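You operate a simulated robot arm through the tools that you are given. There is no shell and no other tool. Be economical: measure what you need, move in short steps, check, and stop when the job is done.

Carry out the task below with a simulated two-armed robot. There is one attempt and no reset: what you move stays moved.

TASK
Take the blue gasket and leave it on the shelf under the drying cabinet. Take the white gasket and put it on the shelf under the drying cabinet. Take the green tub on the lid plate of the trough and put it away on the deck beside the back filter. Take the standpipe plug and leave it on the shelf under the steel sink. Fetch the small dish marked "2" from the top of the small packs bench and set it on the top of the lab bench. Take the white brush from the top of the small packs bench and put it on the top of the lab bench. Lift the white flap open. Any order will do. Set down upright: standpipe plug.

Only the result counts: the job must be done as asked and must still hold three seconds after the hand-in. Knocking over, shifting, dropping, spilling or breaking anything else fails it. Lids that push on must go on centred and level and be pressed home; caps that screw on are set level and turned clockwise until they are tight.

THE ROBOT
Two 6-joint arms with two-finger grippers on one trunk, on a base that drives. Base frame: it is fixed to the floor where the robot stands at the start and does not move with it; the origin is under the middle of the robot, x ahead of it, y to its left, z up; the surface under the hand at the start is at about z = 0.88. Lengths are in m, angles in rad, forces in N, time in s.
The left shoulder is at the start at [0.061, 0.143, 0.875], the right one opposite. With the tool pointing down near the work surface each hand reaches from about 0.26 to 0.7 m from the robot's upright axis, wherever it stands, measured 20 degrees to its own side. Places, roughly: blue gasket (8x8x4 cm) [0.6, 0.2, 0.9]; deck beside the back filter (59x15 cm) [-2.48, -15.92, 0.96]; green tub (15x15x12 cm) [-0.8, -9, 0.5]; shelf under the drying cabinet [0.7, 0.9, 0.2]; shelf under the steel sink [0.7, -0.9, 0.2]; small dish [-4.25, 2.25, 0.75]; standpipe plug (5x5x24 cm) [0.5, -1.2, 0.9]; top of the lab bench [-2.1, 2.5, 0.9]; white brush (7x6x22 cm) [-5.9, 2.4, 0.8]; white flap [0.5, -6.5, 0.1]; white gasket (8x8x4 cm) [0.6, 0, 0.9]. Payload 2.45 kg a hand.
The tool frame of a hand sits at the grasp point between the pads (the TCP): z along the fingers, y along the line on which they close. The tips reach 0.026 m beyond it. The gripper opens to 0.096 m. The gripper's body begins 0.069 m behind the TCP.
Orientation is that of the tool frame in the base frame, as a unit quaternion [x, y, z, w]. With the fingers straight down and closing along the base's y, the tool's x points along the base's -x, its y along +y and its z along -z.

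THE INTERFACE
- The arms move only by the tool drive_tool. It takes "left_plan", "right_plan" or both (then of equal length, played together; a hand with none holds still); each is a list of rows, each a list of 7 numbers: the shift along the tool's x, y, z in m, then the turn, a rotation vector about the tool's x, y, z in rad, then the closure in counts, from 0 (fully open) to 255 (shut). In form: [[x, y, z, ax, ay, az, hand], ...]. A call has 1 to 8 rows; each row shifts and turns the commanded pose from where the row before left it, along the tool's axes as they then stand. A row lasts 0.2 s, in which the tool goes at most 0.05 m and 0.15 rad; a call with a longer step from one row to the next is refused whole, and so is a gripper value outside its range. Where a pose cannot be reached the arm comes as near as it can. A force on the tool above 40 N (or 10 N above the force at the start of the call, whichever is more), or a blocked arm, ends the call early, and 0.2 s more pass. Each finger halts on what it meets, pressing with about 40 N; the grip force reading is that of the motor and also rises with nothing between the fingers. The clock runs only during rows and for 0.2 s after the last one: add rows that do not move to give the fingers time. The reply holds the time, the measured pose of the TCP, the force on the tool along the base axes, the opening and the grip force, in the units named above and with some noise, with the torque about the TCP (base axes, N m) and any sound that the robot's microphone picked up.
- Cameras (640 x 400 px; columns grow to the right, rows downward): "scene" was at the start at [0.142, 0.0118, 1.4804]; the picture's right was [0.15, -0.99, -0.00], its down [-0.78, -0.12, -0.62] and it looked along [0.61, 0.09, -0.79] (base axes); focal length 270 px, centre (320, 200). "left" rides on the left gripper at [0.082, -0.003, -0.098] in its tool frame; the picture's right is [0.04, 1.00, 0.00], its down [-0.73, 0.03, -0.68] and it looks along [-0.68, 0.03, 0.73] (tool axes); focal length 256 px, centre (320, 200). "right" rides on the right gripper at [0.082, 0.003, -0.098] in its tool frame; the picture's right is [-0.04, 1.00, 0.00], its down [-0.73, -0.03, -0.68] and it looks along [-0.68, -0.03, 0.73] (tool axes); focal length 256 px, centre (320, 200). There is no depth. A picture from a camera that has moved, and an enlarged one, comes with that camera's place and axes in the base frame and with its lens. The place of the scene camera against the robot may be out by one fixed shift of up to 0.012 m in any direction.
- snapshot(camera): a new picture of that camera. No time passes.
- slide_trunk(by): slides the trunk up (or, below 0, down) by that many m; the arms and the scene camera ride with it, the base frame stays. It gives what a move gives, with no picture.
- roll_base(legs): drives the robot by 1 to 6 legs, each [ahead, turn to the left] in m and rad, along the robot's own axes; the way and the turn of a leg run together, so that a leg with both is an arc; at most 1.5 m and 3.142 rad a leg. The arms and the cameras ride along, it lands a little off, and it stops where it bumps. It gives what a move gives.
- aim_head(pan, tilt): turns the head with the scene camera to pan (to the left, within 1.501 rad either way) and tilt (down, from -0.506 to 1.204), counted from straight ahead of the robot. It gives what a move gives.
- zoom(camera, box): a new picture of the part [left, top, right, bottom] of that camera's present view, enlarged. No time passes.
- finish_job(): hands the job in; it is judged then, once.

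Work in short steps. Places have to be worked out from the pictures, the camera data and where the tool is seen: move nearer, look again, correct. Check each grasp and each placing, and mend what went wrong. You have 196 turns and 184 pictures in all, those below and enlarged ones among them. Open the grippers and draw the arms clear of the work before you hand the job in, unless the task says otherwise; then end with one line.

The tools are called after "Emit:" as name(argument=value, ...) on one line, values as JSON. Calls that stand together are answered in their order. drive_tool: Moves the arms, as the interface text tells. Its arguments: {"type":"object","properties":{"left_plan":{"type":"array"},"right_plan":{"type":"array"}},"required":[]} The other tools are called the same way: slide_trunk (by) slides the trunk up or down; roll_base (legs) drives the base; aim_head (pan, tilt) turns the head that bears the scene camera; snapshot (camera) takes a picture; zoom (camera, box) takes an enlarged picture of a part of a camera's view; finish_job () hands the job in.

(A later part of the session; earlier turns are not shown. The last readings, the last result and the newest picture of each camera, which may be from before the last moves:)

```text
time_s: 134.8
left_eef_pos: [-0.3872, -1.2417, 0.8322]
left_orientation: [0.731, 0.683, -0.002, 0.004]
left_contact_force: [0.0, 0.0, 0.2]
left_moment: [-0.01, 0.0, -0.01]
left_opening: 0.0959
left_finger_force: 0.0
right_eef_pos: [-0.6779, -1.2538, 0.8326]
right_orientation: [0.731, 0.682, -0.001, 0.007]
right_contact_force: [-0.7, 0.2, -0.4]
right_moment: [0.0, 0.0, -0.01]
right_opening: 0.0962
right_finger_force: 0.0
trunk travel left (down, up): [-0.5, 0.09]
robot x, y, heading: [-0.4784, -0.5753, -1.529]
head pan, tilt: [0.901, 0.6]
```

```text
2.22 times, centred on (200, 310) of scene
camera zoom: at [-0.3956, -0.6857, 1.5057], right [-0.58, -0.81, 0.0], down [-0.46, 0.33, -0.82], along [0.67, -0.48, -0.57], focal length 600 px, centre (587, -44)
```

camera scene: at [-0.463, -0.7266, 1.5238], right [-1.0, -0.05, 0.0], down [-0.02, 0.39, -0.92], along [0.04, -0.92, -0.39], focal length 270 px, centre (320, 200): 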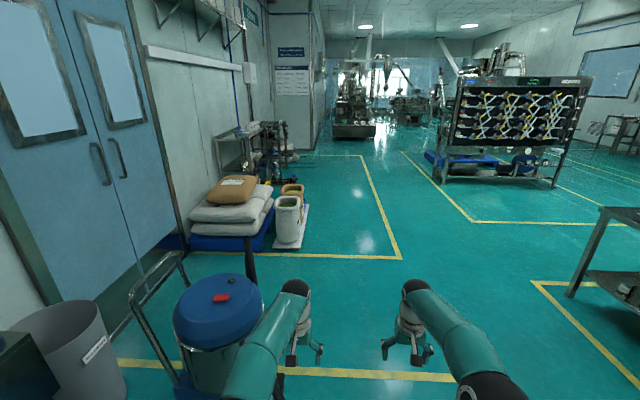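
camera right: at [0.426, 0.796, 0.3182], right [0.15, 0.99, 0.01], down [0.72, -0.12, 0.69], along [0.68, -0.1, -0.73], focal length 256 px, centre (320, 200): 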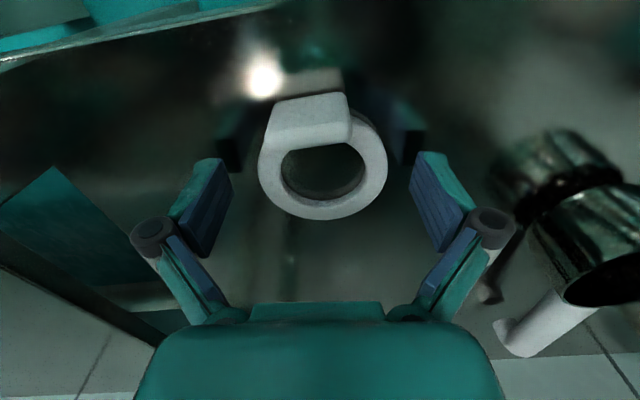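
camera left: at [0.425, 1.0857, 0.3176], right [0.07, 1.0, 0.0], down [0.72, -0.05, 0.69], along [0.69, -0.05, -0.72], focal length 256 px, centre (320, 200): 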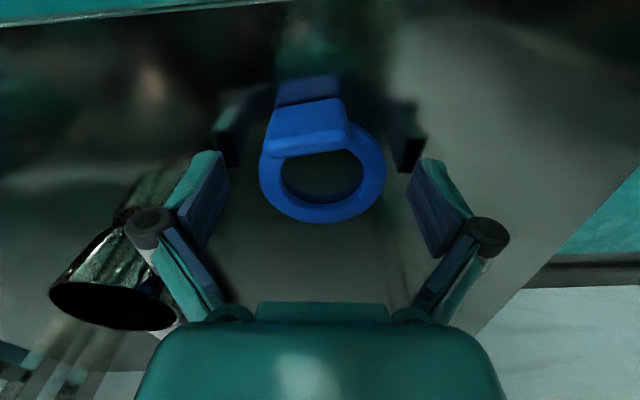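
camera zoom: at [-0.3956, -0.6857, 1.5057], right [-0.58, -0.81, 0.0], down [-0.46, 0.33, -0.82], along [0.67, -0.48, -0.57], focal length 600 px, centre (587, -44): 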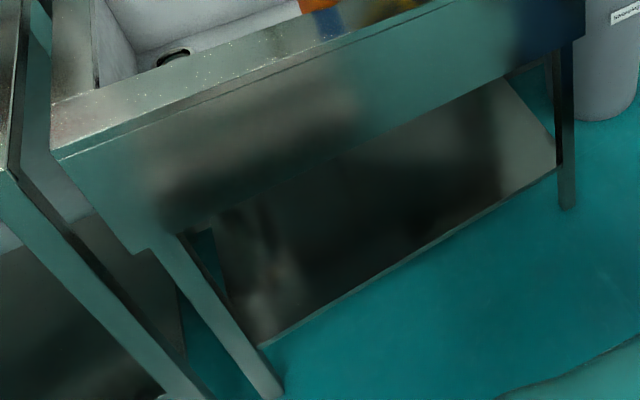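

The plug stands at about (0.44, -1.184), bottom at z≈0.88 and top at z≈1.13, with a thin stem below its knob. The shelf under the sink looks empty, with its front at x≈0.42, y -0.5 to -1.2. I pull both hands in and up before turning there, to stay clear of the vacuum.

Emit:
drive_tool(left_plan=[[0.025, 0.01, -0.037, 0, 0, 0, 0], [0.025, 0.01, -0.037, 0, 0, 0, 0], [0.025, 0.01, -0.037, 0, 0, 0, 0], [0.025, 0.01, -0.037, 0, 0, 0, 0], [0.025, 0.01, -0.037, 0, 0, 0, 0], [0.025, 0.01, -0.037, 0, 0, 0, 0], [0.025, 0.01, -0.037, 0, 0, 0, 0], [0.025, 0.01, -0.037, 0, 0, 0, 0]], right_plan=[[0.025, 0, -0.037, 0, 0, 0, 0], [0.025, 0, -0.037, 0, 0, 0, 0], [0.025, 0, -0.037, 0, 0, 0, 0], [0.025, 0, -0.037, 0, 0, 0, 0], [0.025, 0, -0.037, 0, 0, 0, 0], [0.025, 0, -0.037, 0, 0, 0, 0], [0.025, 0, -0.037, 0, 0, 0, 0], [0.025, 0, -0.037, 0, 0, 0, 0]])

Emit:
roll_base(legs=[[0, 0.5]])

Emit:
roll_base(legs=[[0, 0.45]])

Emit:
roll_base(legs=[[0.3, 0]])

```text
time_s: 136.6
left_eef_pos: [-0.2935, -1.0417, 1.1262]
left_orientation: [0.731, 0.682, -0.004, 0.005]
left_contact_force: [0.4, 0.5, 0.1]
left_moment: [-0.02, 0.0, 0.0]
left_opening: 0.0962
left_finger_force: 0.1
right_eef_pos: [-0.6652, -1.0477, 1.1284]
right_orientation: [0.73, 0.683, -0.002, 0.006]
right_contact_force: [0.2, 0.5, 0.4]
right_moment: [-0.04, -0.01, 0.0]
right_opening: 0.096
right_finger_force: 0.0
trunk travel left (down, up): [-0.5, 0.09]
robot x, y, heading: [-0.4765, -0.574, -1.514]
head pan, tilt: [0.901, 0.6]
```

```text
time_s: 138.6
left_eef_pos: [-0.0908, -0.8969, 1.1246]
left_orientation: [0.541, 0.841, -0.003, 0.005]
left_contact_force: [0.2, 0.1, 0.1]
left_moment: [0.01, 0.02, 0.0]
left_opening: 0.0961
left_finger_force: 0.0
right_eef_pos: [-0.4167, -1.0822, 1.1269]
right_orientation: [0.54, 0.842, 0.0, 0.006]
right_contact_force: [-0.4, 0.1, -0.2]
right_moment: [0.01, 0.02, -0.01]
right_opening: 0.0958
right_finger_force: 0.1
trunk travel left (down, up): [-0.5, 0.09]
robot x, y, heading: [-0.4954, -0.5795, -1.023]
head pan, tilt: [0.901, 0.6]
```

```text
time_s: 140.5
left_eef_pos: [0.0084, -0.6912, 1.1259]
left_orientation: [0.339, 0.941, -0.002, 0.006]
left_contact_force: [1.2, -0.3, -0.5]
left_moment: [0.0, 0.02, 0.01]
left_opening: 0.0963
left_finger_force: 0.0
right_eef_pos: [-0.2051, -0.9985, 1.1273]
right_orientation: [0.338, 0.941, 0.003, 0.007]
right_contact_force: [-0.4, -0.5, -0.1]
right_moment: [0.0, 0.05, 0.03]
right_opening: 0.0959
right_finger_force: 0.1
trunk travel left (down, up): [-0.5, 0.09]
robot x, y, heading: [-0.5001, -0.5954, -0.573]
head pan, tilt: [0.901, 0.6]
```

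```text
time_s: 142.5
left_eef_pos: [0.2621, -0.8538, 1.126]
left_orientation: [0.337, 0.941, -0.001, 0.004]
left_contact_force: [0.0, 0.2, 0.5]
left_moment: [0.03, 0.0, -0.01]
left_opening: 0.096
left_finger_force: 0.0
right_eef_pos: [0.0501, -1.1622, 1.1282]
right_orientation: [0.337, 0.942, 0.002, 0.005]
right_contact_force: [0.1, -0.5, -0.1]
right_moment: [0.02, -0.01, -0.01]
right_opening: 0.096
right_finger_force: 0.0
trunk travel left (down, up): [-0.5, 0.09]
robot x, y, heading: [-0.2496, -0.762, -0.572]
head pan, tilt: [0.901, 0.6]
```

The plug is directly ahead but 0.81 m off. I turn slightly left and move a bit closer.

Emit:
roll_base(legs=[[0, 0.3]])

Emit:
roll_base(legs=[[0.13, 0]])

Emit:
aim_head(pan=-0.4, tilt=0.7)

Emit:
snapshot(camera="scene")

```text
time_s: 144.0
left_eef_pos: [0.2675, -0.698, 1.1268]
left_orientation: [0.193, 0.981, 0.0, 0.005]
left_contact_force: [0.1, 0.6, -0.2]
left_moment: [0.02, 0.05, -0.01]
left_opening: 0.0961
left_finger_force: 0.2
right_eef_pos: [0.1564, -1.057, 1.128]
right_orientation: [0.192, 0.981, 0.003, 0.005]
right_contact_force: [0.6, -0.2, -0.4]
right_moment: [0.0, -0.03, 0.0]
right_opening: 0.0962
right_finger_force: 0.0
trunk travel left (down, up): [-0.5, 0.09]
robot x, y, heading: [-0.251, -0.773, -0.263]
head pan, tilt: [0.901, 0.6]
```

```text
time_s: 145.3
left_eef_pos: [0.3961, -0.7333, 1.1265]
left_orientation: [0.193, 0.981, 0.0, 0.004]
left_contact_force: [0.9, -0.6, -0.1]
left_moment: [0.01, 0.01, 0.01]
left_opening: 0.0962
left_finger_force: 0.1
right_eef_pos: [0.2849, -1.0909, 1.129]
right_orientation: [0.192, 0.981, 0.003, 0.006]
right_contact_force: [1.0, 0.3, -0.7]
right_moment: [-0.02, 0.05, -0.02]
right_opening: 0.096
right_finger_force: 0.0
trunk travel left (down, up): [-0.5, 0.09]
robot x, y, heading: [-0.1218, -0.8089, -0.262]
head pan, tilt: [0.901, 0.6]
```

```text
time_s: 146.8
left_eef_pos: [0.3944, -0.7335, 1.1279]
left_orientation: [0.194, 0.981, 0.0, 0.006]
left_contact_force: [-0.3, -0.6, -0.8]
left_moment: [0.04, -0.03, 0.0]
left_opening: 0.0959
left_finger_force: 0.1
right_eef_pos: [0.2835, -1.0893, 1.1304]
right_orientation: [0.192, 0.981, 0.003, 0.006]
right_contact_force: [0.0, -0.2, -0.8]
right_moment: [0.03, 0.0, 0.02]
right_opening: 0.0956
right_finger_force: 0.2
trunk travel left (down, up): [-0.5, 0.09]
robot x, y, heading: [-0.123, -0.8122, -0.27]
head pan, tilt: [-0.4, 0.7]
```

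```text
134 pictures are left
camera scene: at [0.0081, -0.8777, 1.4971], right [-0.62, -0.79, 0.0], down [-0.51, 0.4, -0.76], along [0.6, -0.47, -0.64], focal length 270 px, centre (320, 200)
```

scene: 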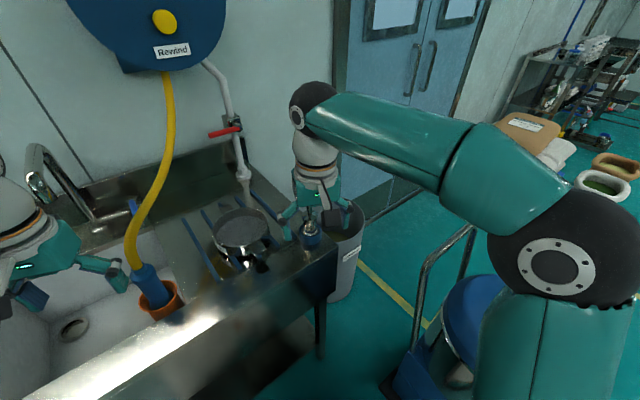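

The hand is about 0.18 m from the plug and lined up with it. I pitch the right hand so its fingers point horizontally forward, to take the stem from the side.

Emit:
drive_tool(right_plan=[[0, 0, 0, 0, -0.1428, 0, 0], [0, 0, 0, 0, -0.1428, 0, 0], [0, 0, 0, 0, -0.1428, 0, 0], [0, 0, 0, 0, -0.1428, 0, 0], [0, 0, 0, 0, -0.1428, 0, 0], [0, 0, 0, 0, -0.1428, 0, 0], [0, 0, 0, 0, -0.1428, 0, 0], [0, 0, 0, 0, -0.1428, 0, 0]])

Emit:
drive_tool(right_plan=[[0, 0, 0, 0, -0.1428, 0, 0], [0, 0, 0, 0, -0.1428, 0, 0], [0, 0, 0, 0, -0.1428, 0, 0], [0, 0, 0, 0, 0, 0, 0]])

Emit:
snapshot(camera="right")

Emit:
snapshot(camera="scene")

```text
time_s: 148.6
left_eef_pos: [0.3942, -0.7344, 1.1274]
left_orientation: [0.194, 0.981, 0.0, 0.006]
left_contact_force: [-0.3, 0.1, -0.1]
left_moment: [-0.02, -0.03, -0.05]
left_opening: 0.096
left_finger_force: 0.1
right_eef_pos: [0.2821, -1.0899, 1.1299]
right_orientation: [0.163, 0.822, -0.101, 0.536]
right_contact_force: [0.4, 0.2, -0.5]
right_moment: [0.02, -0.02, -0.02]
right_opening: 0.096
right_finger_force: 0.0
trunk travel left (down, up): [-0.5, 0.09]
robot x, y, heading: [-0.1228, -0.8142, -0.269]
head pan, tilt: [-0.4, 0.7]
```

```text
time_s: 149.6
left_eef_pos: [0.3931, -0.734, 1.1276]
left_orientation: [0.193, 0.981, -0.001, 0.005]
left_contact_force: [0.5, -0.1, -0.5]
left_moment: [0.0, -0.02, 0.01]
left_opening: 0.0959
left_finger_force: 0.1
right_eef_pos: [0.3071, -1.0878, 1.1436]
right_orientation: [0.139, 0.689, -0.134, 0.699]
right_contact_force: [-1.1, 0.8, 0.0]
right_moment: [0.01, 0.0, -0.05]
right_opening: 0.096
right_finger_force: 0.0
right hand out of reach, approached as far as the arm can: row 2, 3
trunk travel left (down, up): [-0.5, 0.09]
robot x, y, heading: [-0.1222, -0.8093, -0.264]
head pan, tilt: [-0.4, 0.7]
```

```text
133 pictures are left
camera right: at [0.2183, -1.0493, 1.0625], right [0.38, 0.92, 0.05], down [-0.65, 0.23, 0.73], along [0.66, -0.31, 0.69], focal length 256 px, centre (320, 200)
```

right: 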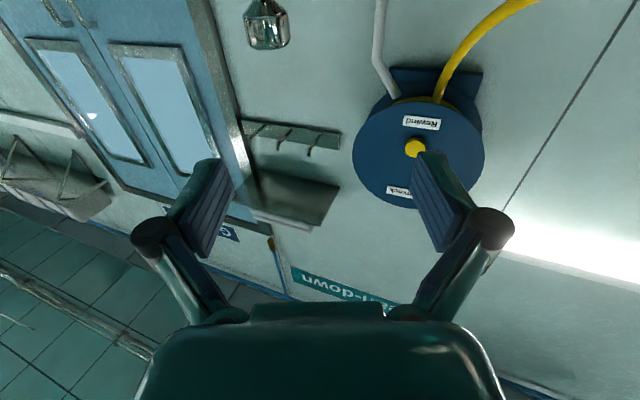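

```text
132 pictures are left
camera scene: at [0.0071, -0.8777, 1.4972], right [-0.62, -0.79, 0.0], down [-0.51, 0.4, -0.77], along [0.6, -0.47, -0.64], focal length 270 px, centre (320, 200)
```

scene: 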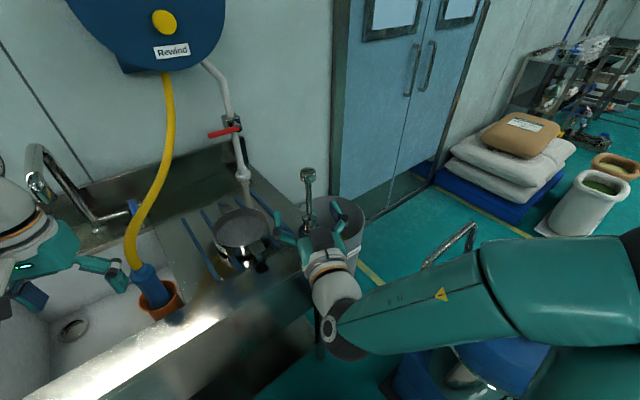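

The hand is level. I drop it to stem height z≈1.04 and shift sideways to line up with the plug, then look again.

Emit:
drive_tool(right_plan=[[0.035, -0.012, 0, 0, 0, 0, 0], [0.035, -0.012, 0, 0, 0, 0, 0], [0.033, -0.013, 0, 0, 0, 0, 0], [0, 0, 0, 0, 0, 0, 0]])

Emit:
zoom(camera="scene", box=[240, 140, 400, 240])

Emit:
snapshot(camera="right")

```text
time_s: 150.6
left_eef_pos: [0.3941, -0.7334, 1.1266]
left_orientation: [0.194, 0.981, -0.001, 0.005]
left_contact_force: [0.1, -0.6, 0.0]
left_moment: [-0.03, -0.01, -0.03]
left_opening: 0.0963
left_finger_force: 0.1
right_eef_pos: [0.3344, -1.122, 1.0528]
right_orientation: [0.138, 0.689, -0.134, 0.698]
right_contact_force: [-0.2, -0.2, -0.2]
right_moment: [0.0, 0.0, 0.01]
right_opening: 0.0962
right_finger_force: 0.0
right hand out of reach, approached as far as the arm can: row 1, 2, 3
trunk travel left (down, up): [-0.5, 0.09]
robot x, y, heading: [-0.1205, -0.8108, -0.27]
head pan, tilt: [-0.4, 0.7]
```

```text
4.00 times, centred on (320, 190) of scene
camera zoom: at [0.0073, -0.8774, 1.4972], right [-0.62, -0.79, 0.0], down [-0.51, 0.4, -0.77], along [0.6, -0.47, -0.64], focal length 1080 px, centre (320, 240)
```

zoom: 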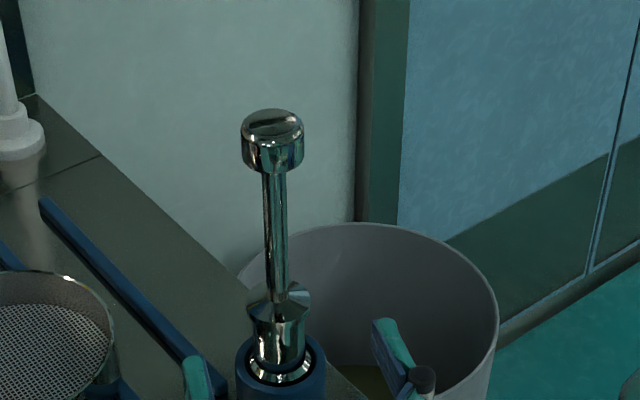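

```text
130 pictures are left
camera right: at [0.2458, -1.0838, 0.9709], right [0.38, 0.92, 0.05], down [-0.65, 0.23, 0.73], along [0.66, -0.31, 0.69], focal length 256 px, centre (320, 200)
```

right: 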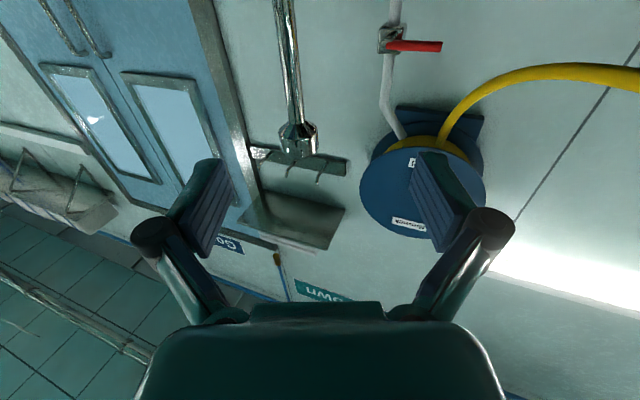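

From both views the plug is at (0.46, -1.20). I move forward and sideways partway, then check the pose, since the last rows were clipped.

Emit:
drive_tool(right_plan=[[0, -0.012, 0.03, 0, 0, 0, 0], [0, -0.012, 0.03, 0, 0, 0, 0], [0, 0, 0, 0, 0, 0, 0]])

Emit:
snapshot(camera="right")

```text
time_s: 151.4
left_eef_pos: [0.395, -0.7341, 1.1279]
left_orientation: [0.194, 0.981, -0.001, 0.005]
left_contact_force: [-0.3, 0.2, 0.0]
left_moment: [0.01, -0.02, -0.05]
left_opening: 0.096
left_finger_force: 0.1
right_eef_pos: [0.3839, -1.1475, 1.063]
right_orientation: [0.141, 0.691, -0.137, 0.696]
right_contact_force: [0.4, 0.1, 0.3]
right_moment: [-0.01, -0.02, -0.01]
right_opening: 0.0961
right_finger_force: 0.0
right hand out of reach, approached as far as the arm can: row 1, 2
trunk travel left (down, up): [-0.5, 0.09]
robot x, y, heading: [-0.1242, -0.8097, -0.266]
head pan, tilt: [-0.4, 0.7]
```

```text
129 pictures are left
camera right: at [0.296, -1.1061, 0.9813], right [0.39, 0.92, 0.05], down [-0.64, 0.23, 0.73], along [0.66, -0.31, 0.68], focal length 256 px, centre (320, 200)
```

right: 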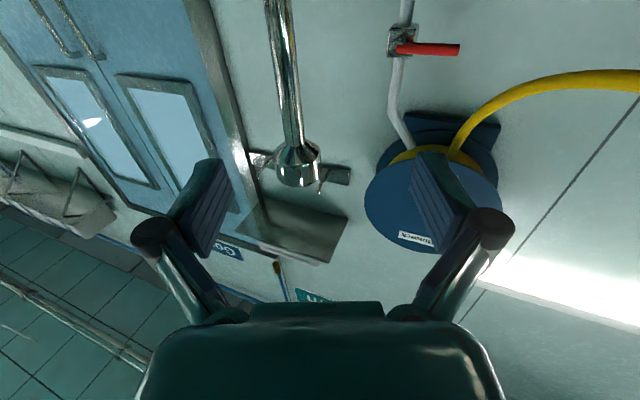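

The plug is 9 cm ahead and about 2 cm to the side. I advance so the stem comes between the pads.

Emit:
drive_tool(right_plan=[[0.005, -0.01, 0.03, 0, 0, 0, 0], [0.005, -0.01, 0.03, 0, 0, 0, 0], [0.005, 0, 0.03, 0, 0, 0, 0], [0, 0, 0, 0, 0, 0, 0]])

Emit:
snapshot(camera="right")

Emit:
zoom(camera="scene", box=[240, 140, 400, 240])

```text
time_s: 152.4
left_eef_pos: [0.395, -0.7334, 1.1277]
left_orientation: [0.195, 0.981, 0.0, 0.005]
left_contact_force: [-0.5, -0.7, 0.2]
left_moment: [0.0, -0.01, -0.03]
left_opening: 0.0959
left_finger_force: 0.1
right_eef_pos: [0.467, -1.163, 1.065]
right_orientation: [0.141, 0.691, -0.137, 0.696]
right_contact_force: [-0.2, 0.2, 0.0]
right_moment: [-0.01, 0.05, -0.01]
right_opening: 0.096
right_finger_force: 0.1
right hand out of reach, approached as far as the arm can: row 1, 2, 3
trunk travel left (down, up): [-0.5, 0.09]
robot x, y, heading: [-0.1214, -0.807, -0.269]
head pan, tilt: [-0.4, 0.7]
```

```text
128 pictures are left
camera right: at [0.3789, -1.1232, 0.9841], right [0.39, 0.92, 0.05], down [-0.64, 0.23, 0.73], along [0.66, -0.31, 0.68], focal length 256 px, centre (320, 200)
```

right: 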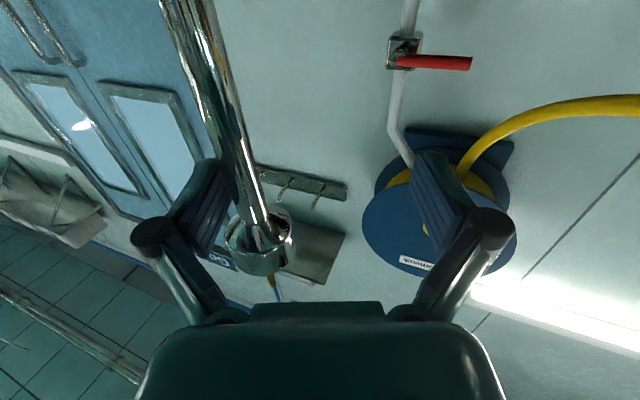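

```text
4.00 times, centred on (320, 190) of scene
camera zoom: at [0.0074, -0.8776, 1.4972], right [-0.62, -0.79, 0.0], down [-0.51, 0.4, -0.76], along [0.6, -0.47, -0.64], focal length 1080 px, centre (320, 240)
```

zoom: 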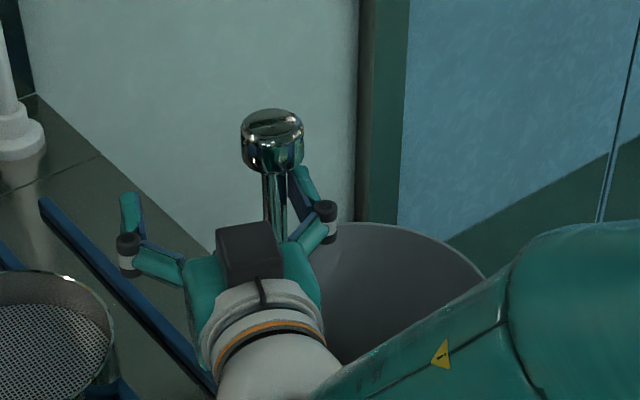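

The stem is between the fingers but sits 3.5 cm toward the right one. I shift sideways to centre it.

Emit:
drive_tool(right_plan=[[0, -0.018, 0, 0, 0, 0, 0], [0, -0.017, 0, 0, 0, 0, 0], [0, 0, 0, 0, 0, 0, 0]])

Emit:
snapshot(camera="right")

```text
time_s: 153.2
left_eef_pos: [0.395, -0.7336, 1.1277]
left_orientation: [0.194, 0.981, 0.0, 0.006]
left_contact_force: [0.1, 0.6, 0.0]
left_moment: [0.03, 0.0, 0.0]
left_opening: 0.0958
left_finger_force: 0.1
right_eef_pos: [0.4626, -1.1712, 1.0794]
right_orientation: [0.142, 0.691, -0.138, 0.695]
right_contact_force: [-0.2, 0.4, -0.2]
right_moment: [0.02, 0.03, 0.01]
right_opening: 0.0963
right_finger_force: 0.0
right hand out of reach, approached as far as the arm can: row 1, 2
trunk travel left (down, up): [-0.5, 0.09]
robot x, y, heading: [-0.1225, -0.8093, -0.263]
head pan, tilt: [-0.4, 0.7]
```

```text
126 pictures are left
camera right: at [0.3728, -1.1306, 0.9978], right [0.39, 0.92, 0.05], down [-0.64, 0.23, 0.73], along [0.66, -0.31, 0.68], focal length 256 px, centre (320, 200)
```

right: 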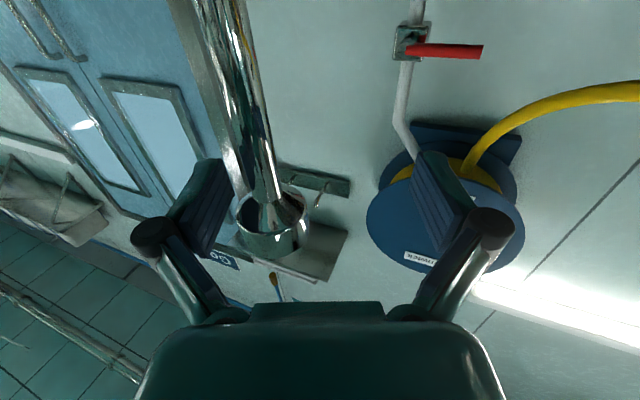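

The arm is at its limit in this direction, so I use the base and trunk instead: a small right turn to centre the stem, and 3 cm down.

Emit:
slide_trunk(by=-0.03)

Emit:
roll_base(legs=[[0, -0.04]])

Emit:
snapshot(camera="right")

Emit:
zoom(camera="scene", box=[240, 140, 400, 240])

```text
time_s: 153.9
left_eef_pos: [0.3958, -0.7339, 1.0968]
left_orientation: [0.193, 0.981, 0.0, 0.006]
left_contact_force: [-0.3, -0.6, 1.2]
left_moment: [0.0, 0.01, 0.03]
left_opening: 0.0958
left_finger_force: 0.0
right_eef_pos: [0.461, -1.1715, 1.049]
right_orientation: [0.143, 0.691, -0.138, 0.695]
right_contact_force: [-0.1, 0.9, -0.7]
right_moment: [-0.01, 0.01, -0.03]
right_opening: 0.0961
right_finger_force: 0.1
trunk travel left (down, up): [-0.47, 0.12]
robot x, y, heading: [-0.1246, -0.8082, -0.27]
head pan, tilt: [-0.4, 0.7]
```

```text
time_s: 154.7
left_eef_pos: [0.3972, -0.7551, 1.0984]
left_orientation: [0.214, 0.977, 0.0, 0.006]
left_contact_force: [-0.8, -1.3, -0.1]
left_moment: [-0.02, -0.02, -0.02]
left_opening: 0.096
left_finger_force: 0.2
right_eef_pos: [0.4471, -1.1953, 1.0483]
right_orientation: [0.158, 0.688, -0.152, 0.692]
right_contact_force: [0.2, 0.5, 0.2]
right_moment: [-0.03, -0.02, 0.01]
right_opening: 0.096
right_finger_force: 0.0
trunk travel left (down, up): [-0.47, 0.12]
robot x, y, heading: [-0.1236, -0.8062, -0.308]
head pan, tilt: [-0.4, 0.7]
```

```text
125 pictures are left
camera right: at [0.3595, -1.1499, 0.9678], right [0.43, 0.9, 0.05], down [-0.63, 0.26, 0.73], along [0.65, -0.34, 0.68], focal length 256 px, centre (320, 200)
```

right: 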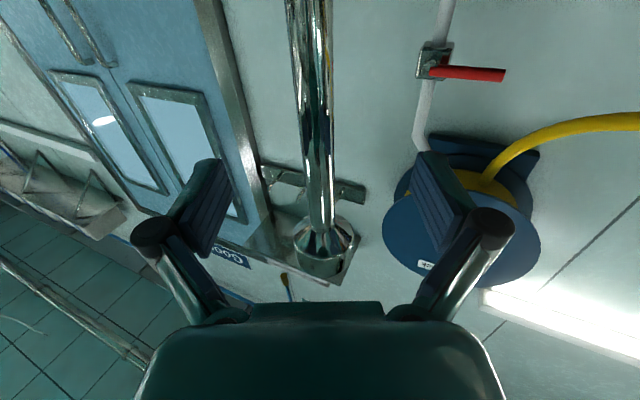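

```text
4.00 times, centred on (320, 190) of scene
camera zoom: at [0.0057, -0.881, 1.4671], right [-0.65, -0.76, 0.0], down [-0.49, 0.42, -0.76], along [0.58, -0.5, -0.64], focal length 1080 px, centre (320, 240)
```

zoom: 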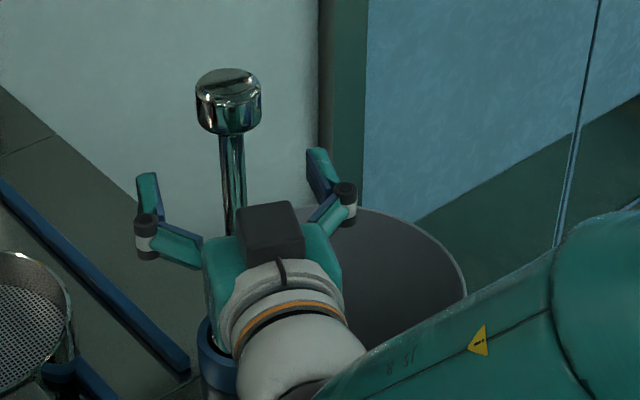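

The stem is centred between the pads and about 1 cm ahead of the grasp point. I move 1 cm in and close.

Emit:
drive_tool(right_plan=[[0, 0, 0.01, 0, 0, 0, 0], [0, 0, 0, 0, 0, 0, 100], [0, 0, 0, 0, 0, 0, 200], [0, 0, 0, 0, 0, 0, 255], [0, 0, 0, 0, 0, 0, 255], [0, 0, 0, 0, 0, 0, 255]])

Emit:
snapshot(camera="right")

```text
time_s: 156.1
left_eef_pos: [0.3977, -0.7548, 1.0982]
left_orientation: [0.214, 0.977, 0.001, 0.005]
left_contact_force: [0.2, -0.5, -0.3]
left_moment: [0.01, 0.01, -0.03]
left_opening: 0.0963
left_finger_force: 0.0
right_eef_pos: [0.4555, -1.198, 1.0497]
right_orientation: [0.158, 0.688, -0.153, 0.691]
right_contact_force: [-1.0, -1.4, 0.1]
right_moment: [-0.38, 0.14, 0.01]
right_opening: 0.0151
right_finger_force: 40.1
trunk travel left (down, up): [-0.47, 0.12]
robot x, y, heading: [-0.1232, -0.8042, -0.305]
head pan, tilt: [-0.4, 0.7]
```

```text
123 pictures are left
camera right: at [0.3686, -1.1539, 0.9686], right [0.43, 0.9, 0.05], down [-0.63, 0.26, 0.73], along [0.65, -0.34, 0.68], focal length 256 px, centre (320, 200)
```

right: 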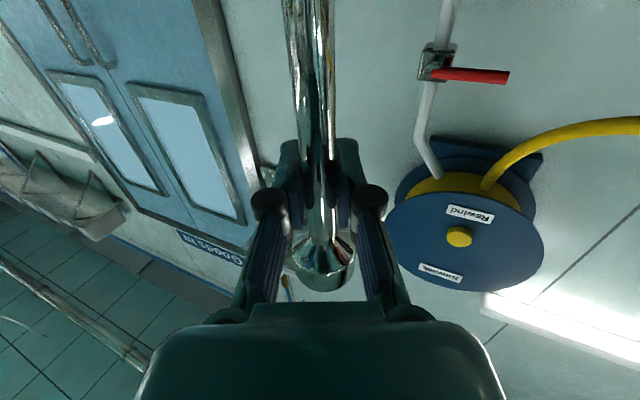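

The stem is gripped at 1.5 cm opening. I lift it with the trunk and look.

Emit:
slide_trunk(by=0.11)

Emit:
snapshot(camera="scene")

```text
time_s: 157.6
left_eef_pos: [0.3985, -0.7547, 1.2072]
left_orientation: [0.214, 0.977, 0.0, 0.004]
left_contact_force: [0.3, -0.2, -0.2]
left_moment: [-0.01, -0.03, 0.04]
left_opening: 0.096
left_finger_force: 0.0
right_eef_pos: [0.4558, -1.1977, 1.1595]
right_orientation: [0.158, 0.688, -0.153, 0.691]
right_contact_force: [0.3, 0.1, -5.6]
right_moment: [-0.02, -0.02, 0.01]
right_opening: 0.0152
right_finger_force: 39.9
trunk travel left (down, up): [-0.58, 0.01]
robot x, y, heading: [-0.1211, -0.8103, -0.307]
head pan, tilt: [-0.4, 0.7]
```

```text
122 pictures are left
camera scene: at [0.0068, -0.881, 1.5769], right [-0.65, -0.76, 0.0], down [-0.49, 0.42, -0.76], along [0.58, -0.5, -0.65], focal length 270 px, centre (320, 200)
```

scene: 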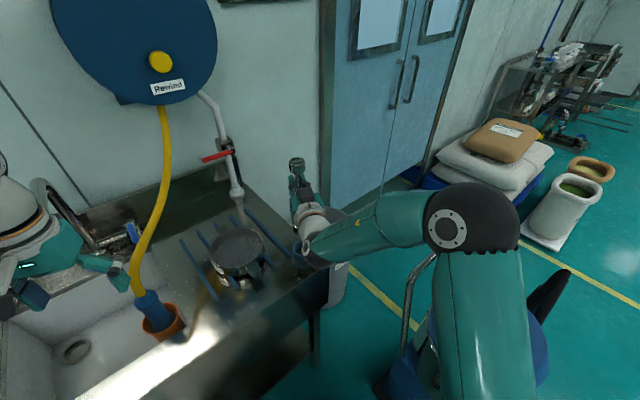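

It weighs about 5.6 N and is free. I back away from the sink and inspect the held plug.

Emit:
roll_base(legs=[[-0.35, 0]])

Emit:
zoom(camera="scene", box=[200, 100, 440, 300])

```text
time_s: 159.8
left_eef_pos: [0.064, -0.6516, 1.208]
left_orientation: [0.215, 0.977, 0.0, 0.004]
left_contact_force: [-0.9, 0.2, -0.1]
left_moment: [-0.02, -0.01, -0.03]
left_opening: 0.0961
left_finger_force: 0.0
right_eef_pos: [0.1217, -1.0941, 1.1601]
right_orientation: [0.159, 0.688, -0.153, 0.692]
right_contact_force: [0.4, -0.3, -4.7]
right_moment: [0.0, 0.03, 0.01]
right_opening: 0.015
right_finger_force: 39.6
trunk travel left (down, up): [-0.58, 0.01]
robot x, y, heading: [-0.4529, -0.7011, -0.313]
head pan, tilt: [-0.4, 0.7]
```

```text
2.00 times, centred on (320, 200) of scene
camera zoom: at [-0.3275, -0.7751, 1.5771], right [-0.65, -0.76, 0.0], down [-0.49, 0.42, -0.76], along [0.58, -0.5, -0.64], focal length 540 px, centre (320, 200)
```

zoom: 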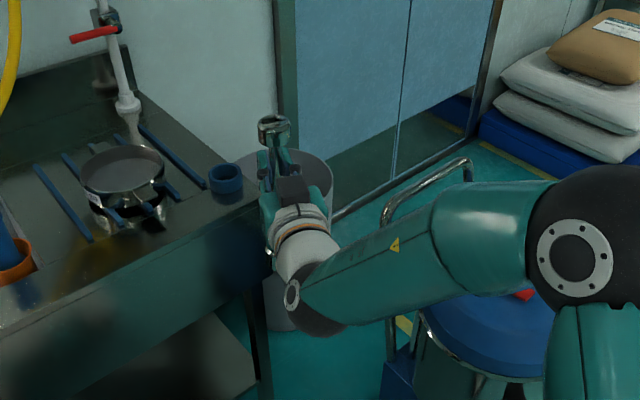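

The blue collar is only a parking cup that stayed on the sink. The plug is held upright with its bottom about 0.158 below the TCP. I square up to the sink and lower the trunk.

Emit:
roll_base(legs=[[0, 0.31]])

Emit:
slide_trunk(by=-0.4)

Emit:
slide_trunk(by=-0.17)

Emit:
aim_head(pan=-0.2, tilt=0.6)

Emit:
snapshot(camera="scene")

```text
time_s: 161.3
left_eef_pos: [0.0244, -0.4948, 1.2091]
left_orientation: [0.062, 0.998, 0.0, 0.005]
left_contact_force: [-0.3, 0.4, 0.2]
left_moment: [-0.02, -0.06, -0.01]
left_opening: 0.096
left_finger_force: 0.1
right_eef_pos: [0.2139, -0.8997, 1.1608]
right_orientation: [0.052, 0.704, -0.045, 0.707]
right_contact_force: [0.7, -0.3, -5.2]
right_moment: [-0.01, -0.02, -0.02]
right_opening: 0.0148
right_finger_force: 39.9
trunk travel left (down, up): [-0.58, 0.01]
robot x, y, heading: [-0.4533, -0.7192, 0.0]
head pan, tilt: [-0.4, 0.7]
```

```text
time_s: 165.2
left_eef_pos: [0.0251, -0.4942, 0.8089]
left_orientation: [0.062, 0.998, 0.001, 0.004]
left_contact_force: [-0.4, -0.1, 0.0]
left_moment: [-0.02, 0.0, 0.01]
left_opening: 0.096
left_finger_force: 0.2
right_eef_pos: [0.2141, -0.8995, 0.761]
right_orientation: [0.05, 0.705, -0.045, 0.706]
right_contact_force: [-0.2, 0.4, -4.3]
right_moment: [0.01, -0.01, 0.04]
right_opening: 0.015
right_finger_force: 39.8
trunk travel left (down, up): [-0.18, 0.41]
robot x, y, heading: [-0.4592, -0.7161, 0.002]
head pan, tilt: [-0.4, 0.7]
```

```text
time_s: 167.1
left_eef_pos: [0.0249, -0.494, 0.6391]
left_orientation: [0.062, 0.998, 0.001, 0.004]
left_contact_force: [0.4, -0.8, -0.4]
left_moment: [0.0, 0.02, 0.01]
left_opening: 0.0959
left_finger_force: 0.1
right_eef_pos: [0.2131, -0.8988, 0.5905]
right_orientation: [0.051, 0.705, -0.045, 0.706]
right_contact_force: [-0.2, 0.2, -5.0]
right_moment: [-0.04, -0.01, 0.03]
right_opening: 0.015
right_finger_force: 40.7
trunk travel left (down, up): [-0.01, 0.58]
robot x, y, heading: [-0.4588, -0.7146, 0.001]
head pan, tilt: [-0.4, 0.7]
```

```text
time_s: 167.8
left_eef_pos: [0.0252, -0.4934, 0.6382]
left_orientation: [0.062, 0.998, 0.001, 0.004]
left_contact_force: [0.2, -0.3, -0.1]
left_moment: [-0.04, -0.02, 0.0]
left_opening: 0.096
left_finger_force: 0.1
right_eef_pos: [0.2138, -0.8986, 0.591]
right_orientation: [0.051, 0.705, -0.045, 0.706]
right_contact_force: [-0.5, 0.5, -4.3]
right_moment: [0.0, 0.0, 0.01]
right_opening: 0.015
right_finger_force: 40.0
trunk travel left (down, up): [-0.01, 0.58]
robot x, y, heading: [-0.4573, -0.7121, -0.001]
head pan, tilt: [-0.201, 0.6]
```

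```text
120 pictures are left
camera scene: at [-0.3014, -0.7345, 1.0156], right [-0.2, -0.98, 0.0], down [-0.55, 0.11, -0.82], along [0.81, -0.17, -0.57], focal length 270 px, centre (320, 200)
```

scene: 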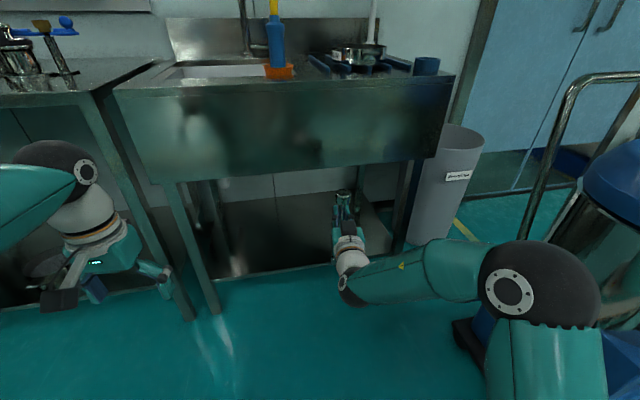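

The hand is level with the space under the sink. I try lowering the right hand here in free space to about z = 0.40 to see if the arm allows it.

Emit:
drive_tool(right_plan=[[0.03, 0.01, 0, 0, 0, 0, 255], [0.03, 0.01, 0.01, 0, 0, 0, 255], [0.03, 0.01, 0.01, 0, 0, 0, 255], [0.03, 0.01, 0.01, 0, 0, 0, 255], [0, 0, 0, 0, 0, 0, 255]])

```text
time_s: 169.0
left_eef_pos: [0.0242, -0.4937, 0.6392]
left_orientation: [0.062, 0.998, 0.0, 0.004]
left_contact_force: [-1.2, 0.1, 0.4]
left_moment: [0.0, 0.01, 0.0]
left_opening: 0.0958
left_finger_force: 0.0
right_eef_pos: [0.2507, -0.8611, 0.4699]
right_orientation: [0.054, 0.705, -0.048, 0.705]
right_contact_force: [0.3, -0.1, -5.7]
right_moment: [-0.02, -0.04, 0.01]
right_opening: 0.015
right_finger_force: 39.9
trunk travel left (down, up): [-0.01, 0.58]
robot x, y, heading: [-0.457, -0.7194, -0.003]
head pan, tilt: [-0.201, 0.6]
```

It moves freely. I lower further to z≈0.395 and look at the setup.

Emit:
drive_tool(right_plan=[[0.025, 0.005, 0.01, 0, 0, 0, 255], [0.025, 0.005, 0.01, 0, 0, 0, 255], [0.025, 0, 0.01, 0, 0, 0, 255], [0, 0, 0, 0, 0, 0, 255]])

Emit:
snapshot(camera="scene")

Emit:
snapshot(camera="left")

```text
time_s: 170.0
left_eef_pos: [0.0252, -0.4938, 0.638]
left_orientation: [0.061, 0.998, 0.001, 0.004]
left_contact_force: [-0.5, -0.4, 0.4]
left_moment: [0.03, 0.04, -0.01]
left_opening: 0.0961
left_finger_force: 0.1
right_eef_pos: [0.2807, -0.8342, 0.4035]
right_orientation: [0.054, 0.706, -0.048, 0.704]
right_contact_force: [-0.1, -0.4, -5.0]
right_moment: [-0.03, -0.03, 0.02]
right_opening: 0.0148
right_finger_force: 40.1
right hand out of reach, approached as far as the arm can: row 1, 2, 3
trunk travel left (down, up): [-0.01, 0.58]
robot x, y, heading: [-0.4554, -0.7179, -0.001]
head pan, tilt: [-0.201, 0.6]
```

```text
119 pictures are left
camera scene: at [-0.3012, -0.7344, 1.0156], right [-0.2, -0.98, 0.0], down [-0.55, 0.11, -0.82], along [0.81, -0.17, -0.57], focal length 270 px, centre (320, 200)
```

scene: 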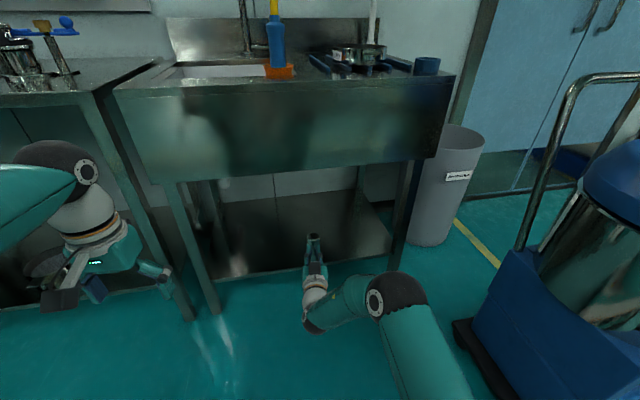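

```text
118 pictures are left
camera left: at [-0.0588, -0.4858, 0.737], right [0.08, 1.0, 0.0], down [0.73, -0.06, 0.69], along [0.68, -0.06, -0.73], focal length 256 px, centre (320, 200)
```

left: 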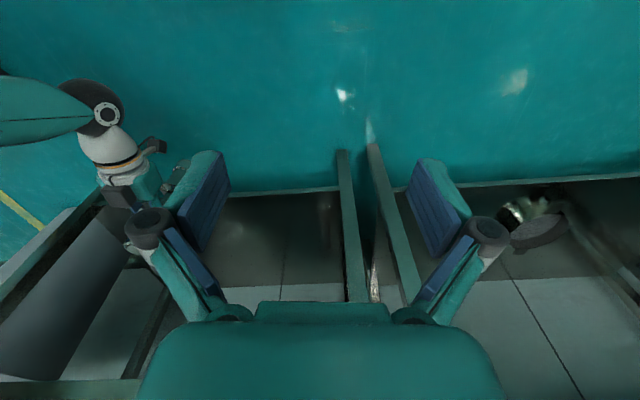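

The arm clips near z 0.40 at this distance. I extend forward while lowering, to see if a further reach allows z≈0.36.

Emit:
drive_tool(right_plan=[[0.01, 0, 0.025, 0, 0, 0, 255], [0.01, 0, 0.025, 0, 0, 0, 255], [0.01, 0, 0.02, 0, 0, 0, 255], [0.01, 0, 0, 0, 0, 0, 255], [0.01, 0, 0, 0, 0, 0, 255], [0, 0, 0, 0, 0, 0, 255]])

Emit:
slide_trunk(by=-0.01)

```text
time_s: 171.4
left_eef_pos: [0.0254, -0.4936, 0.6375]
left_orientation: [0.064, 0.998, 0.001, 0.005]
left_contact_force: [-0.4, -0.2, 0.0]
left_moment: [0.0, 0.03, -0.01]
left_opening: 0.0961
left_finger_force: 0.1
right_eef_pos: [0.3533, -0.8275, 0.3606]
right_orientation: [0.055, 0.706, -0.05, 0.704]
right_contact_force: [0.6, -0.2, -4.5]
right_moment: [-0.02, -0.05, 0.01]
right_opening: 0.0149
right_finger_force: 40.7
right hand out of reach, approached as far as the arm can: row 1, 2, 4, 5
trunk travel left (down, up): [-0.01, 0.58]
robot x, y, heading: [-0.4554, -0.7149, -0.006]
head pan, tilt: [-0.201, 0.6]
```

```text
time_s: 172.0
left_eef_pos: [0.0259, -0.4941, 0.6278]
left_orientation: [0.062, 0.998, 0.0, 0.004]
left_contact_force: [0.1, -0.4, 0.3]
left_moment: [0.01, 0.0, 0.01]
left_opening: 0.0961
left_finger_force: 0.1
right_eef_pos: [0.3543, -0.828, 0.3494]
right_orientation: [0.055, 0.706, -0.049, 0.704]
right_contact_force: [-0.3, 0.7, -4.1]
right_moment: [0.04, -0.01, 0.03]
right_opening: 0.0148
right_finger_force: 39.6
trunk travel left (down, up): [0.0, 0.59]
robot x, y, heading: [-0.4562, -0.7134, -0.001]
head pan, tilt: [-0.201, 0.6]
```

At this reach the plug's bottom can come down to about 0.19. I raise the trunk 5 cm, drive in 15 cm, then I'll lower with the trunk.

Emit:
slide_trunk(by=0.05)

Emit:
roll_base(legs=[[0.15, 0]])

Emit:
snapshot(camera="scene")

Emit:
snapshot(camera="left")

```text
time_s: 172.9
left_eef_pos: [0.0244, -0.4941, 0.6778]
left_orientation: [0.062, 0.998, 0.001, 0.005]
left_contact_force: [0.3, 0.3, -0.6]
left_moment: [0.02, -0.01, -0.01]
left_opening: 0.0961
left_finger_force: 0.1
right_eef_pos: [0.3542, -0.8264, 0.4006]
right_orientation: [0.055, 0.707, -0.048, 0.704]
right_contact_force: [0.9, 0.3, -5.1]
right_moment: [0.01, -0.01, -0.01]
right_opening: 0.015
right_finger_force: 40.0
trunk travel left (down, up): [-0.05, 0.54]
robot x, y, heading: [-0.4544, -0.7196, 0.001]
head pan, tilt: [-0.201, 0.6]
```

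```text
time_s: 174.3
left_eef_pos: [0.176, -0.4941, 0.6789]
left_orientation: [0.062, 0.998, 0.001, 0.004]
left_contact_force: [0.0, -0.2, -0.2]
left_moment: [0.0, -0.02, 0.0]
left_opening: 0.0959
left_finger_force: 0.1
right_eef_pos: [0.5041, -0.829, 0.4004]
right_orientation: [0.056, 0.706, -0.049, 0.704]
right_contact_force: [-0.1, 0.3, -4.8]
right_moment: [0.0, 0.0, -0.01]
right_opening: 0.015
right_finger_force: 40.3
trunk travel left (down, up): [-0.05, 0.54]
robot x, y, heading: [-0.3048, -0.7179, -0.002]
head pan, tilt: [-0.201, 0.6]
```

```text
117 pictures are left
camera scene: at [-0.1502, -0.7346, 1.0556], right [-0.2, -0.98, 0.0], down [-0.55, 0.11, -0.82], along [0.81, -0.17, -0.57], focal length 270 px, centre (320, 200)
```

scene: 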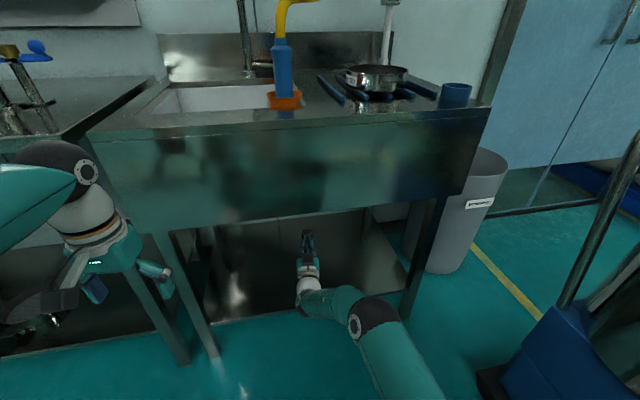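

```text
116 pictures are left
camera left: at [0.0921, -0.486, 0.777], right [0.08, 1.0, 0.0], down [0.73, -0.06, 0.69], along [0.68, -0.06, -0.73], focal length 256 px, centre (320, 200)
```

left: 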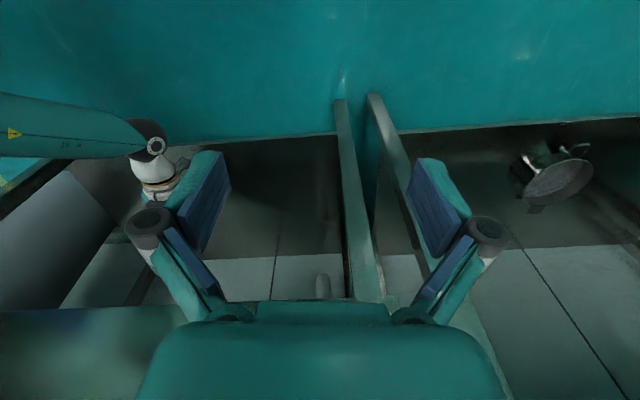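

The plug is 7 cm inside the shelf's front edge (x≈0.43). I lower it with the trunk until it touches.

Emit:
slide_trunk(by=-0.03)

Emit:
slide_trunk(by=-0.008)

Emit:
snapshot(camera="scene")

```text
time_s: 175.0
left_eef_pos: [0.1759, -0.4939, 0.6484]
left_orientation: [0.062, 0.998, 0.0, 0.004]
left_contact_force: [-0.3, 0.0, 0.2]
left_moment: [0.04, -0.01, 0.01]
left_opening: 0.0962
left_finger_force: 0.1
right_eef_pos: [0.5048, -0.8287, 0.3705]
right_orientation: [0.054, 0.706, -0.049, 0.704]
right_contact_force: [0.9, -0.5, -5.4]
right_moment: [-0.04, 0.0, -0.03]
right_opening: 0.015
right_finger_force: 39.9
trunk travel left (down, up): [-0.02, 0.57]
robot x, y, heading: [-0.3037, -0.7169, 0.001]
head pan, tilt: [-0.201, 0.6]
```

```text
time_s: 175.6
left_eef_pos: [0.1753, -0.4936, 0.6427]
left_orientation: [0.061, 0.998, 0.0, 0.005]
left_contact_force: [-0.2, -0.5, 0.1]
left_moment: [0.01, 0.04, 0.0]
left_opening: 0.0962
left_finger_force: 0.1
right_eef_pos: [0.5064, -0.8278, 0.3699]
right_orientation: [0.055, 0.702, -0.049, 0.708]
right_contact_force: [2.9, 2.5, 13.6]
right_moment: [-0.02, -0.19, 0.03]
right_opening: 0.0151
right_finger_force: 39.7
trunk travel left (down, up): [-0.012, 0.578]
robot x, y, heading: [-0.3064, -0.7206, -0.001]
head pan, tilt: [-0.201, 0.6]
```

```text
115 pictures are left
camera scene: at [-0.1521, -0.7343, 1.0181], right [-0.2, -0.98, 0.0], down [-0.55, 0.11, -0.83], along [0.81, -0.17, -0.56], focal length 270 px, centre (320, 200)
```

scene: 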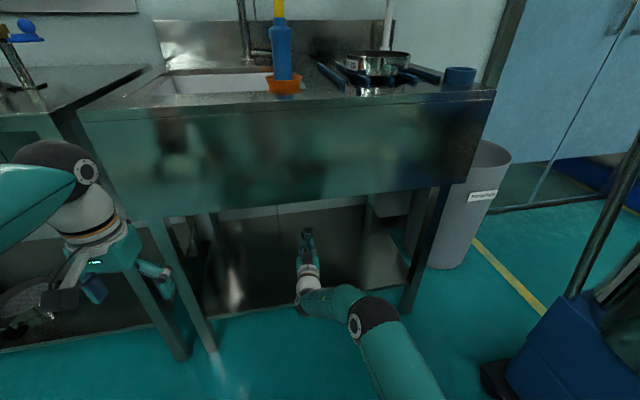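

It touched down at TCP z≈0.370. I ease off 4 mm, open the fingers and check that the plug stands.

Emit:
slide_trunk(by=0.004)

Emit:
drive_tool(right_plan=[[0, 0, 0, 0, 0, 0, 230], [0, 0, 0, 0, 0, 0, 180], [0, 0, 0, 0, 0, 0, 120], [0, 0, 0, 0, 0, 0, 60], [0, 0, 0, 0, 0, 0, 0], [0, 0, 0, 0, 0, 0, 0]])

Emit:
snapshot(camera="right")

```text
time_s: 176.1
left_eef_pos: [0.1741, -0.4943, 0.6459]
left_orientation: [0.062, 0.998, 0.0, 0.006]
left_contact_force: [-0.2, -0.4, 0.0]
left_moment: [-0.03, 0.01, 0.04]
left_opening: 0.0959
left_finger_force: 0.1
right_eef_pos: [0.5048, -0.8276, 0.3697]
right_orientation: [0.053, 0.705, -0.05, 0.706]
right_contact_force: [4.6, 0.2, 13.1]
right_moment: [-0.31, -0.81, 0.05]
right_opening: 0.0148
right_finger_force: 40.7
trunk travel left (down, up): [-0.016, 0.574]
robot x, y, heading: [-0.3066, -0.7181, 0.002]
head pan, tilt: [-0.201, 0.6]
```

```text
time_s: 177.5
left_eef_pos: [0.1756, -0.4937, 0.6454]
left_orientation: [0.062, 0.998, 0.0, 0.005]
left_contact_force: [1.4, -0.7, 0.1]
left_moment: [0.01, 0.01, 0.0]
left_opening: 0.096
left_finger_force: 0.0
right_eef_pos: [0.5055, -0.8276, 0.3667]
right_orientation: [0.055, 0.706, -0.049, 0.704]
right_contact_force: [0.3, 1.0, 0.0]
right_moment: [-0.01, -0.01, -0.03]
right_opening: 0.0959
right_finger_force: 0.1
trunk travel left (down, up): [-0.016, 0.574]
robot x, y, heading: [-0.3036, -0.7177, -0.002]
head pan, tilt: [-0.201, 0.6]
```

```text
114 pictures are left
camera right: at [0.4075, -0.8107, 0.2868], right [0.15, 0.99, 0.05], down [-0.67, 0.06, 0.74], along [0.72, -0.14, 0.68], focal length 256 px, centre (320, 200)
```

right: 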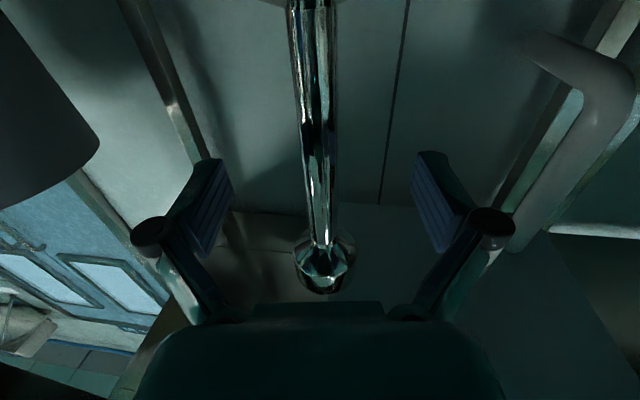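

The plug stands upright and the hand is clear around the stem. I back the base straight out and check.

Emit:
roll_base(legs=[[-0.3, 0]])

Emit:
snapshot(camera="scene")

```text
time_s: 179.6
left_eef_pos: [-0.1276, -0.4943, 0.645]
left_orientation: [0.062, 0.998, 0.001, 0.005]
left_contact_force: [-0.4, -1.0, 0.2]
left_moment: [0.01, 0.0, -0.01]
left_opening: 0.0961
left_finger_force: 0.0
right_eef_pos: [0.2008, -0.8288, 0.3664]
right_orientation: [0.055, 0.706, -0.049, 0.704]
right_contact_force: [0.8, -0.4, -1.2]
right_moment: [-0.01, 0.02, 0.01]
right_opening: 0.0962
right_finger_force: 0.1
trunk travel left (down, up): [-0.016, 0.574]
robot x, y, heading: [-0.6103, -0.7185, 0.002]
head pan, tilt: [-0.201, 0.6]
```

```text
113 pictures are left
camera scene: at [-0.454, -0.7343, 1.0217], right [-0.2, -0.98, 0.0], down [-0.55, 0.12, -0.82], along [0.81, -0.17, -0.57], focal length 270 px, centre (320, 200)
```

scene: 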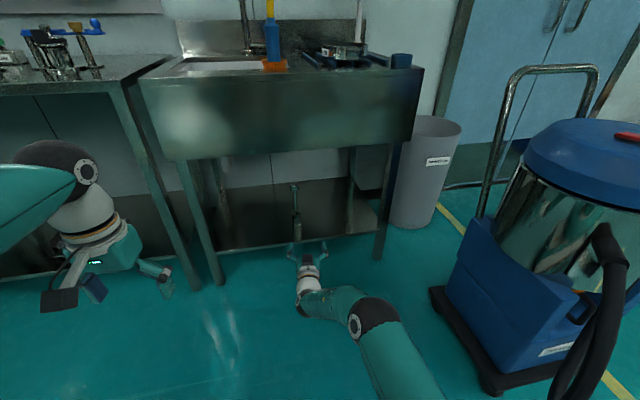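

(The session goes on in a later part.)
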